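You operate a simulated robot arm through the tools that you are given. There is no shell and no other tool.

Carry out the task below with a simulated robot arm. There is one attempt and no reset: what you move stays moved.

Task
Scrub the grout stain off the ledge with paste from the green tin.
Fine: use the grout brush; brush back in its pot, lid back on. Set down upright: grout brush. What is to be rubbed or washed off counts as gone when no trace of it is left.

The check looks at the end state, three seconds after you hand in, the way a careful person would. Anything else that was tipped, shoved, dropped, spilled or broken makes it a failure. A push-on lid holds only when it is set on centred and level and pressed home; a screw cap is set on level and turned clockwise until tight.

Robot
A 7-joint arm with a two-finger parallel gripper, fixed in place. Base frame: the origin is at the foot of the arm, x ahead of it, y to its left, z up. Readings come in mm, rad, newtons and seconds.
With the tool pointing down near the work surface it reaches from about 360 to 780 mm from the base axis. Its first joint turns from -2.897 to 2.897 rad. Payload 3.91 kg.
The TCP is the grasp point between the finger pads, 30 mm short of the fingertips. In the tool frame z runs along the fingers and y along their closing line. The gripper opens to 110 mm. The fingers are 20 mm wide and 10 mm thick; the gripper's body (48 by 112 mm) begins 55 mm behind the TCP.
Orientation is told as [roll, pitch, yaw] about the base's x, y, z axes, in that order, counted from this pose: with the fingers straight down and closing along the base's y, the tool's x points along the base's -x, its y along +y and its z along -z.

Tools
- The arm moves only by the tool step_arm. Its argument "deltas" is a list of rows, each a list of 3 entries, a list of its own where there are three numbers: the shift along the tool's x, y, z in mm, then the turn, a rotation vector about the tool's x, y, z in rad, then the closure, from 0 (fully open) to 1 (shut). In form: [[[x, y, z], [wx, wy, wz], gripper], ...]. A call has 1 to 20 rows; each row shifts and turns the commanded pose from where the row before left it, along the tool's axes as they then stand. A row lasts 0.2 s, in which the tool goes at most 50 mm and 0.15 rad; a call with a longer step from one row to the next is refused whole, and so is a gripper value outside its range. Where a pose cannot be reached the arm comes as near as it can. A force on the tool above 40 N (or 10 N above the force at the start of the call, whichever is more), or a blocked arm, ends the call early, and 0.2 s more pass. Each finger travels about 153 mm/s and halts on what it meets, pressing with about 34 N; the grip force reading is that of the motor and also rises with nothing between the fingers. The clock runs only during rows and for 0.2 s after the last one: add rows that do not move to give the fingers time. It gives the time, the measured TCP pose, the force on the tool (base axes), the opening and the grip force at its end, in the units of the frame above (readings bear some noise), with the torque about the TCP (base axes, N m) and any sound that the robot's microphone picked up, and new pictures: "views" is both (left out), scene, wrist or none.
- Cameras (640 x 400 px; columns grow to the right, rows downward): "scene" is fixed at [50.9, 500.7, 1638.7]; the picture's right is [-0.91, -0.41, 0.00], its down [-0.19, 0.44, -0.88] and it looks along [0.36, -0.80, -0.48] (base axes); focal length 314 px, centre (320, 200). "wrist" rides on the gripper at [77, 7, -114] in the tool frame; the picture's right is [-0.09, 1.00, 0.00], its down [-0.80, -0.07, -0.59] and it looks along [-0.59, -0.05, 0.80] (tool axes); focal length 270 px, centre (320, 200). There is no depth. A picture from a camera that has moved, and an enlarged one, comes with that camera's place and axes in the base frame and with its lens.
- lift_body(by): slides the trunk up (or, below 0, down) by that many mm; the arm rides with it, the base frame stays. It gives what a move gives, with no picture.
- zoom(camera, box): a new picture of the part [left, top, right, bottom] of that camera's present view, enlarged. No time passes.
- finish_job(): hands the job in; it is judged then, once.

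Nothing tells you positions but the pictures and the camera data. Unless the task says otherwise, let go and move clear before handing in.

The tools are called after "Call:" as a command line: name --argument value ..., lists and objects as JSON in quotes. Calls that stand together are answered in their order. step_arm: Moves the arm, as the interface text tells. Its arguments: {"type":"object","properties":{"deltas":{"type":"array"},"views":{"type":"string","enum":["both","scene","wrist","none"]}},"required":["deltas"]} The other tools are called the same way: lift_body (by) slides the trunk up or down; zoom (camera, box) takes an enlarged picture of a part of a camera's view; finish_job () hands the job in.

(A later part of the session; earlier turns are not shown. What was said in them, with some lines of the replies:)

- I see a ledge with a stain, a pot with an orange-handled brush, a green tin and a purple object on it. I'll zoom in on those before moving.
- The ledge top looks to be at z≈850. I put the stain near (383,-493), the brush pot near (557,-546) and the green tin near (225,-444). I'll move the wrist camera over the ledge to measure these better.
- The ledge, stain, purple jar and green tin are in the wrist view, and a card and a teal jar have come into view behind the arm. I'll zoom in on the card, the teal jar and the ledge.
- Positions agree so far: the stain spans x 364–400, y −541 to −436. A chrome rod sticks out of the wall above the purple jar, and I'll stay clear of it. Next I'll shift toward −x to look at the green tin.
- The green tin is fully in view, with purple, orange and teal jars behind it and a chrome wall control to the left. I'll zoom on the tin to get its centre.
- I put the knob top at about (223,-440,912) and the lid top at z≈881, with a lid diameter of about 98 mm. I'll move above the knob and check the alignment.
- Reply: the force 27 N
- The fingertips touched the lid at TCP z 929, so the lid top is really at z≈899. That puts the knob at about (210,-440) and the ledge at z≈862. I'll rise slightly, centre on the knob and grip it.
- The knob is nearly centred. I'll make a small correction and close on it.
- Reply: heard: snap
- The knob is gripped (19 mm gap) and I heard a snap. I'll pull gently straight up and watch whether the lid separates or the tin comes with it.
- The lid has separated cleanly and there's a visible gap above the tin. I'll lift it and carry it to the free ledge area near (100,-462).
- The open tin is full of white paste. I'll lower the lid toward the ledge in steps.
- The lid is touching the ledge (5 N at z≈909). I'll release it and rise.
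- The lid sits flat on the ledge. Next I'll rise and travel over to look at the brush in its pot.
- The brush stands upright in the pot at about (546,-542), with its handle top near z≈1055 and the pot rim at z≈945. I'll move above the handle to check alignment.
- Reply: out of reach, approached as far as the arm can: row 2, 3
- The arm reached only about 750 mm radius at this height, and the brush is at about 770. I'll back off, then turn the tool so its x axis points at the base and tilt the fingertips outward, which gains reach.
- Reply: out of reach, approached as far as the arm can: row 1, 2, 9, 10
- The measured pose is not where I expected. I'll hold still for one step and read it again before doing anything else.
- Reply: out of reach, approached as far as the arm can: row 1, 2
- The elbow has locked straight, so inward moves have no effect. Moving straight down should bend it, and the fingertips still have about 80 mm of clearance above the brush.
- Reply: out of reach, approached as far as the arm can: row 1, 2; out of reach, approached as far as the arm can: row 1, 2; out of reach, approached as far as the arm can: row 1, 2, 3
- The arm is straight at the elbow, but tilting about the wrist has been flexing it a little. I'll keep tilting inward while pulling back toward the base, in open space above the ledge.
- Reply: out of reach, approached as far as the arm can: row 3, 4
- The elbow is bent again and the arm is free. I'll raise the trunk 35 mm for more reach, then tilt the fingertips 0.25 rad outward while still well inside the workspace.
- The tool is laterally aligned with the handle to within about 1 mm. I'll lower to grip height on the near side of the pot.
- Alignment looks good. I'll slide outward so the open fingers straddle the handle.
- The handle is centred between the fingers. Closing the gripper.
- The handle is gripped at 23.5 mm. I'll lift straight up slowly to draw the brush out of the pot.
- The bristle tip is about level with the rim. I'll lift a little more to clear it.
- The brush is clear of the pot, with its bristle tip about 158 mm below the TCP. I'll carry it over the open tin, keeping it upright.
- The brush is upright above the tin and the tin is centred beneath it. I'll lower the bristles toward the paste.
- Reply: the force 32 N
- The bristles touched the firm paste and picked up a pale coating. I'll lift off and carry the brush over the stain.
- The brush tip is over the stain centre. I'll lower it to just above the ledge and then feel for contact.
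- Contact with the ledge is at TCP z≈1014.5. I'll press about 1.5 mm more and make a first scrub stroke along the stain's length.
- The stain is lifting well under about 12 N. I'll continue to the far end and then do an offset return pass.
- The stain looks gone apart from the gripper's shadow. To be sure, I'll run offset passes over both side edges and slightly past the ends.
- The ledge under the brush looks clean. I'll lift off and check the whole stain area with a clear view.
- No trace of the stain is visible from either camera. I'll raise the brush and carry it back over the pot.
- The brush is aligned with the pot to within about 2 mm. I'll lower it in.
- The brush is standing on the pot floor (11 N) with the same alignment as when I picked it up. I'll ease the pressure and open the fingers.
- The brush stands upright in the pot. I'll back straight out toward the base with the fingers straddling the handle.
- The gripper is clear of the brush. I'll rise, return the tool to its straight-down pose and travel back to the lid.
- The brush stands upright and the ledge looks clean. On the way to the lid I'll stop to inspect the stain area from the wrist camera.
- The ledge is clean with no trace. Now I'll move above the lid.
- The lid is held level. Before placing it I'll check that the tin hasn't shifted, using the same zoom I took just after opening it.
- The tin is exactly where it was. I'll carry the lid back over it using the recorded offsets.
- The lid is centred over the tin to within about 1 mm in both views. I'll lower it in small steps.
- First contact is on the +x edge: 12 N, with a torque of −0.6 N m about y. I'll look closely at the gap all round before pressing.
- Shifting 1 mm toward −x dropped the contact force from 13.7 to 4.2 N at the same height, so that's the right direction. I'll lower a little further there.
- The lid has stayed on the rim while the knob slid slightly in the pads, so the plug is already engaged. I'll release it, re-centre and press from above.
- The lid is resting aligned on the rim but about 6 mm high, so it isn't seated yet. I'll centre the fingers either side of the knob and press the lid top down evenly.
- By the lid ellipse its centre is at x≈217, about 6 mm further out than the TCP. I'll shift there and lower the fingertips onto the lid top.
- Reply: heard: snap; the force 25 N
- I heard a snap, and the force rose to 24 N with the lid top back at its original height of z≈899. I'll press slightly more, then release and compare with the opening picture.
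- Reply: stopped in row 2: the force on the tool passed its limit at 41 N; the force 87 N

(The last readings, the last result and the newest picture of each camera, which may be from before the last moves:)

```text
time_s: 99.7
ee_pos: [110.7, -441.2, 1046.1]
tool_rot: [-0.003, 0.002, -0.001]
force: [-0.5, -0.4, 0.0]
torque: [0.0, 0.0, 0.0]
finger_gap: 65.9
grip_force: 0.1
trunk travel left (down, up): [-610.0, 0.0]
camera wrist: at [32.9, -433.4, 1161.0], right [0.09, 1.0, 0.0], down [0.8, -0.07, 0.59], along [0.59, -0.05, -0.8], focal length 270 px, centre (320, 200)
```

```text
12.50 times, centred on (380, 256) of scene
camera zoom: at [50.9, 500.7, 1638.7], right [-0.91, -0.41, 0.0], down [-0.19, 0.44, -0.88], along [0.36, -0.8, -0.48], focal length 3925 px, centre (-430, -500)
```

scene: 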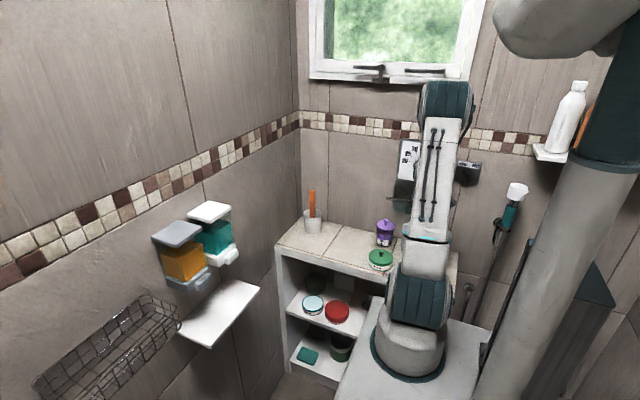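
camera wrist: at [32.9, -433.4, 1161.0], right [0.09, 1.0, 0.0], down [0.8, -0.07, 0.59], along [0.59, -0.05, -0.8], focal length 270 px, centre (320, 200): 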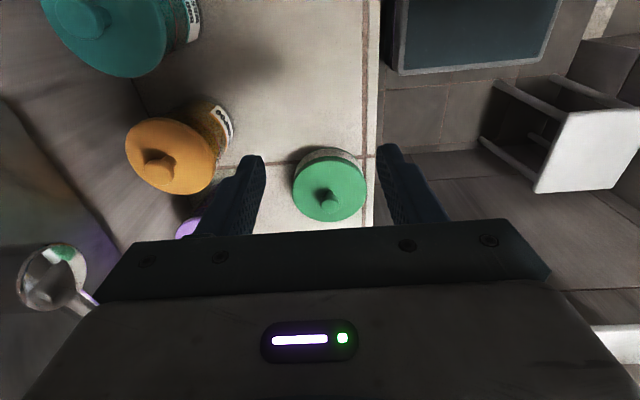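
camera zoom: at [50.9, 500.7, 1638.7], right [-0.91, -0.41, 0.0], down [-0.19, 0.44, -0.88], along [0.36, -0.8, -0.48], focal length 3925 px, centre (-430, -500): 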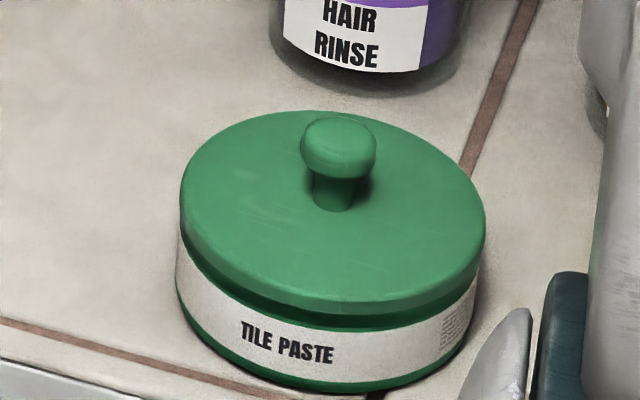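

The lid is back on, but that last press spiked in force, so I'll check closely that it's level and fully seated.

Call:
zoom --camera "scene" --box '[370, 246, 394, 268]'

Call:
zoom --camera "scene" --box '[260, 170, 480, 310]'

Call:
zoom --camera "wrist" --box '[280, 140, 380, 230]'

```text
16.00 times, centred on (382, 257) of scene
camera zoom: at [50.9, 500.7, 1638.7], right [-0.91, -0.41, 0.0], down [-0.19, 0.44, -0.88], along [0.36, -0.8, -0.48], focal length 5024 px, centre (-672, -712)
```

zoom: 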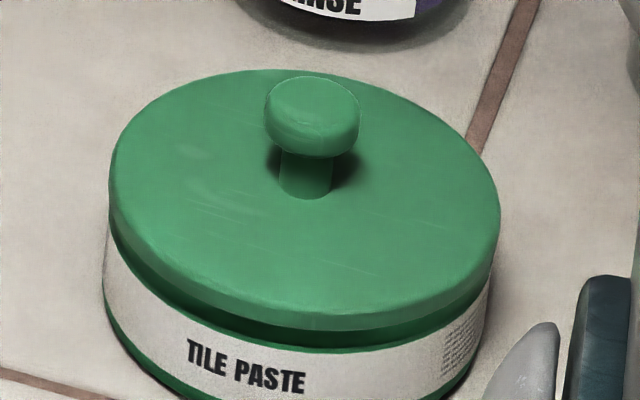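

```text
2.86 times, centred on (370, 240) of scene
camera zoom: at [50.9, 500.7, 1638.7], right [-0.91, -0.41, 0.0], down [-0.19, 0.44, -0.88], along [0.36, -0.8, -0.48], focal length 897 px, centre (177, 86)
```

zoom: 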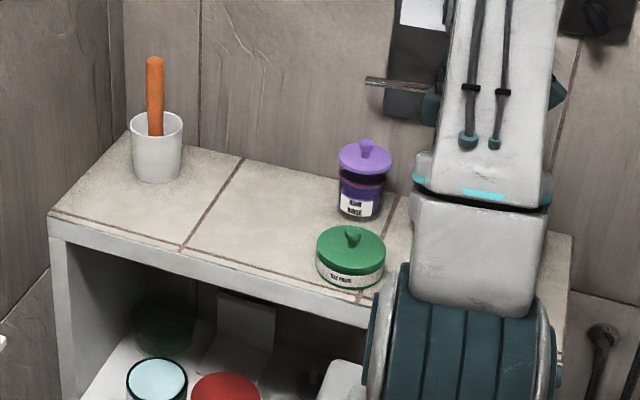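

```text
4.44 times, centred on (330, 185) of wrist
camera zoom: at [32.9, -433.4, 1161.0], right [0.09, 1.0, 0.0], down [0.8, -0.07, 0.59], along [0.59, -0.05, -0.8], focal length 1201 px, centre (276, 267)
```

zoom: 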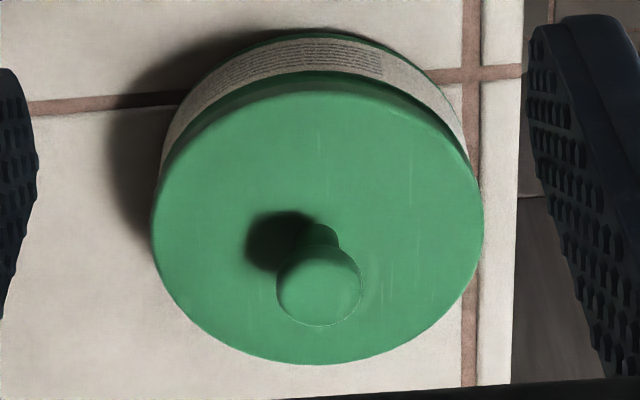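

Call:
zoom --camera "scene" --box '[368, 252, 384, 268]'

Call:
zoom --camera "scene" --box '[380, 252, 396, 268]'

```text
16.00 times, centred on (376, 260) of scene
camera zoom: at [50.9, 500.7, 1638.7], right [-0.91, -0.41, 0.0], down [-0.19, 0.44, -0.88], along [0.36, -0.8, -0.48], focal length 5024 px, centre (-576, -760)
```

zoom: 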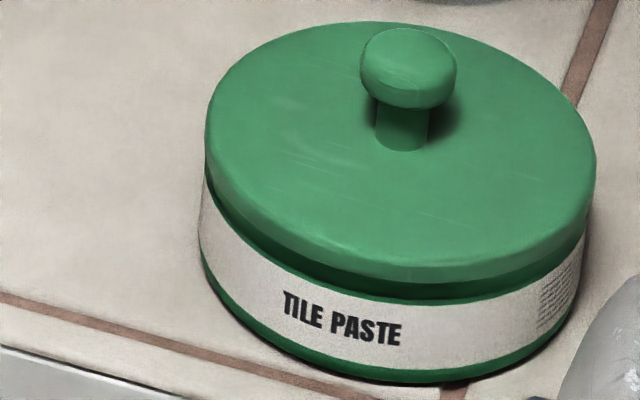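

```text
16.00 times, centred on (388, 260) of scene
camera zoom: at [50.9, 500.7, 1638.7], right [-0.91, -0.41, 0.0], down [-0.19, 0.44, -0.88], along [0.36, -0.8, -0.48], focal length 5024 px, centre (-768, -760)
```

zoom: 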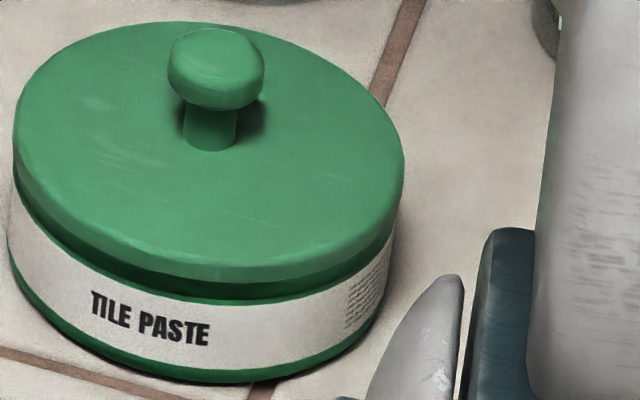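

The lid sits level with an even gap all round, matching the opening picture. I'll retreat to a clear pose and make a last check of everything.

Call:
step_arm --deltas '[[[0, 0, -35], [0, 0, 0], 0.4], [[0, 0, -35], [0, 0, 0], 0.4], [[0, 0, -35], [0, 0, 0], 0.4], [[-31.7, 23.3, 0], [0, 0, 0], 0.4], [[-31.7, 23.3, 0], [0, 0, 0], 0.4], [[-31.7, 23.3, 0], [0, 0, 0], 0.4], [[-31.7, 23.3, 0], [0, 0, 0], 0.4], [[-31.7, 23.3, 0], [0, 0, 0], 0.4], [[-31.7, 23.3, -20], [0, 0, 0], 0.4], [[0, 0, -30], [0, 0, 0], 0.4], [[0, 0, 0], [0, 0, 0], 0.4]]' --views "both"

Call:
zoom --camera "scene" --box '[320, 220, 380, 265]'

Call:
zoom --camera "scene" --box '[260, 170, 480, 310]'

Call:
zoom --camera "wrist" --box '[80, 0, 320, 240]'

```text
time_s: 102.1
ee_pos: [299.4, -299.6, 1202.2]
tool_rot: [-0.001, 0.001, -0.001]
force: [0.3, 0.0, 0.4]
torque: [0.03, 0.0, -0.02]
finger_gap: 65.7
grip_force: 0.1
trunk travel left (down, up): [-610.0, 0.0]
camera wrist: at [221.7, -292.8, 1317.0], right [0.09, 1.0, 0.0], down [0.8, -0.07, 0.59], along [0.59, -0.05, -0.8], focal length 270 px, centre (320, 200)
```

scene: 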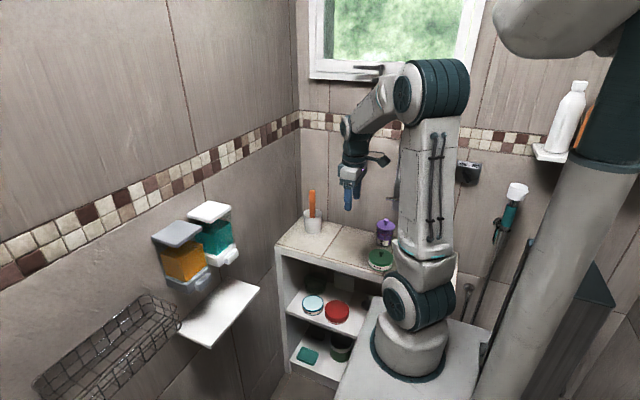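
wrist: 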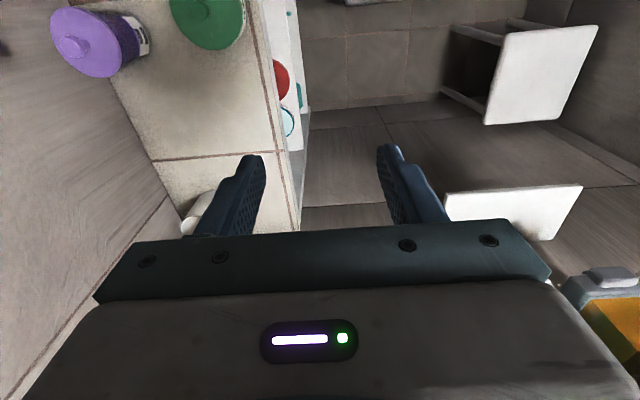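

```text
8.89 times, centred on (350, 242) of scene
camera zoom: at [50.9, 500.7, 1638.7], right [-0.91, -0.41, 0.0], down [-0.19, 0.44, -0.88], along [0.36, -0.8, -0.48], focal length 2791 px, centre (53, -178)
```

zoom: 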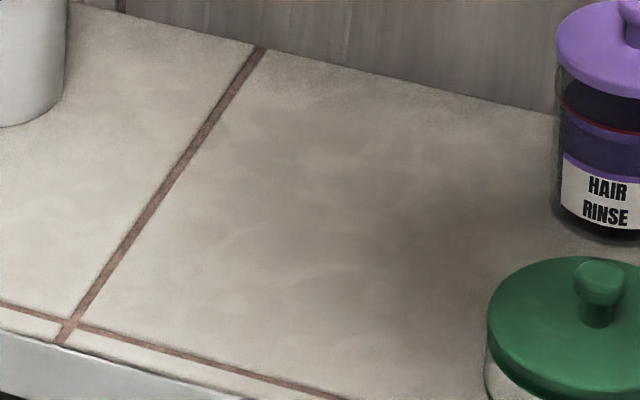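

```text
2.86 times, centred on (370, 240) of scene
camera zoom: at [50.9, 500.7, 1638.7], right [-0.91, -0.41, 0.0], down [-0.19, 0.44, -0.88], along [0.36, -0.8, -0.48], focal length 897 px, centre (177, 86)
```

zoom: 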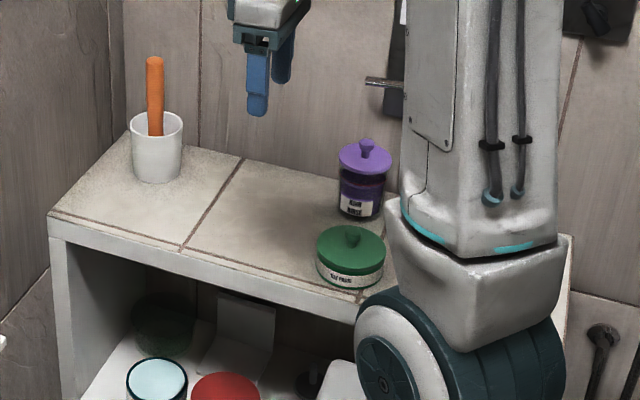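

```text
1.67 times, centred on (200, 120) of wrist
camera zoom: at [221.7, -292.8, 1317.0], right [0.09, 1.0, 0.0], down [0.8, -0.07, 0.59], along [0.59, -0.05, -0.8], focal length 450 px, centre (520, 333)
```

zoom: 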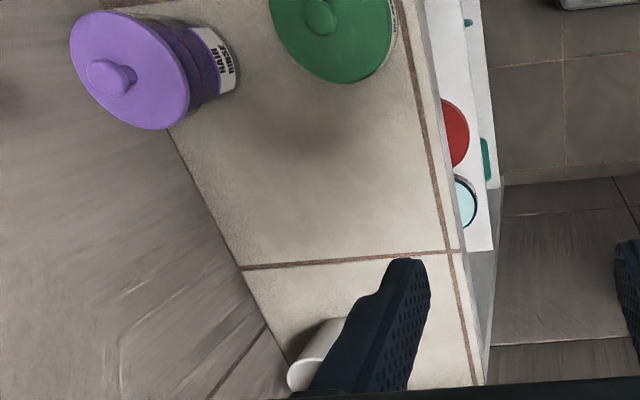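

The lid is on the green tin, matching the opening pictures and pressed home with a snap. The brush stands upright in its pot and the ledge shows no trace of the stain. The other jars are where they were and the gripper is clear, so I'm handing in.

Call:
finish_job

```text
The job is handed in.
```

The stain is gone from the ledge, and neither camera shows any trace of it. I handed the job in without seeing the check's verdict.

- **Scrubbing:** I dipped the grout brush in the tile paste and made several overlapping passes along the stain and over both its edges.
- **Brush:** It is back in its pot, standing upright.
- **Lid:** It is back on the green tin. It snapped when pressed and sits level at its original height. I did not pull on it afterwards to test the hold.
- **Hard press on the lid:** My last press reached about 86 N, well over what I intended. The lid and tin looked unharmed, and the tin may have moved by about 1 mm.
- **Everything else:** The other jars on the ledge looked undisturbed, and the gripper was open and clear when I handed in.
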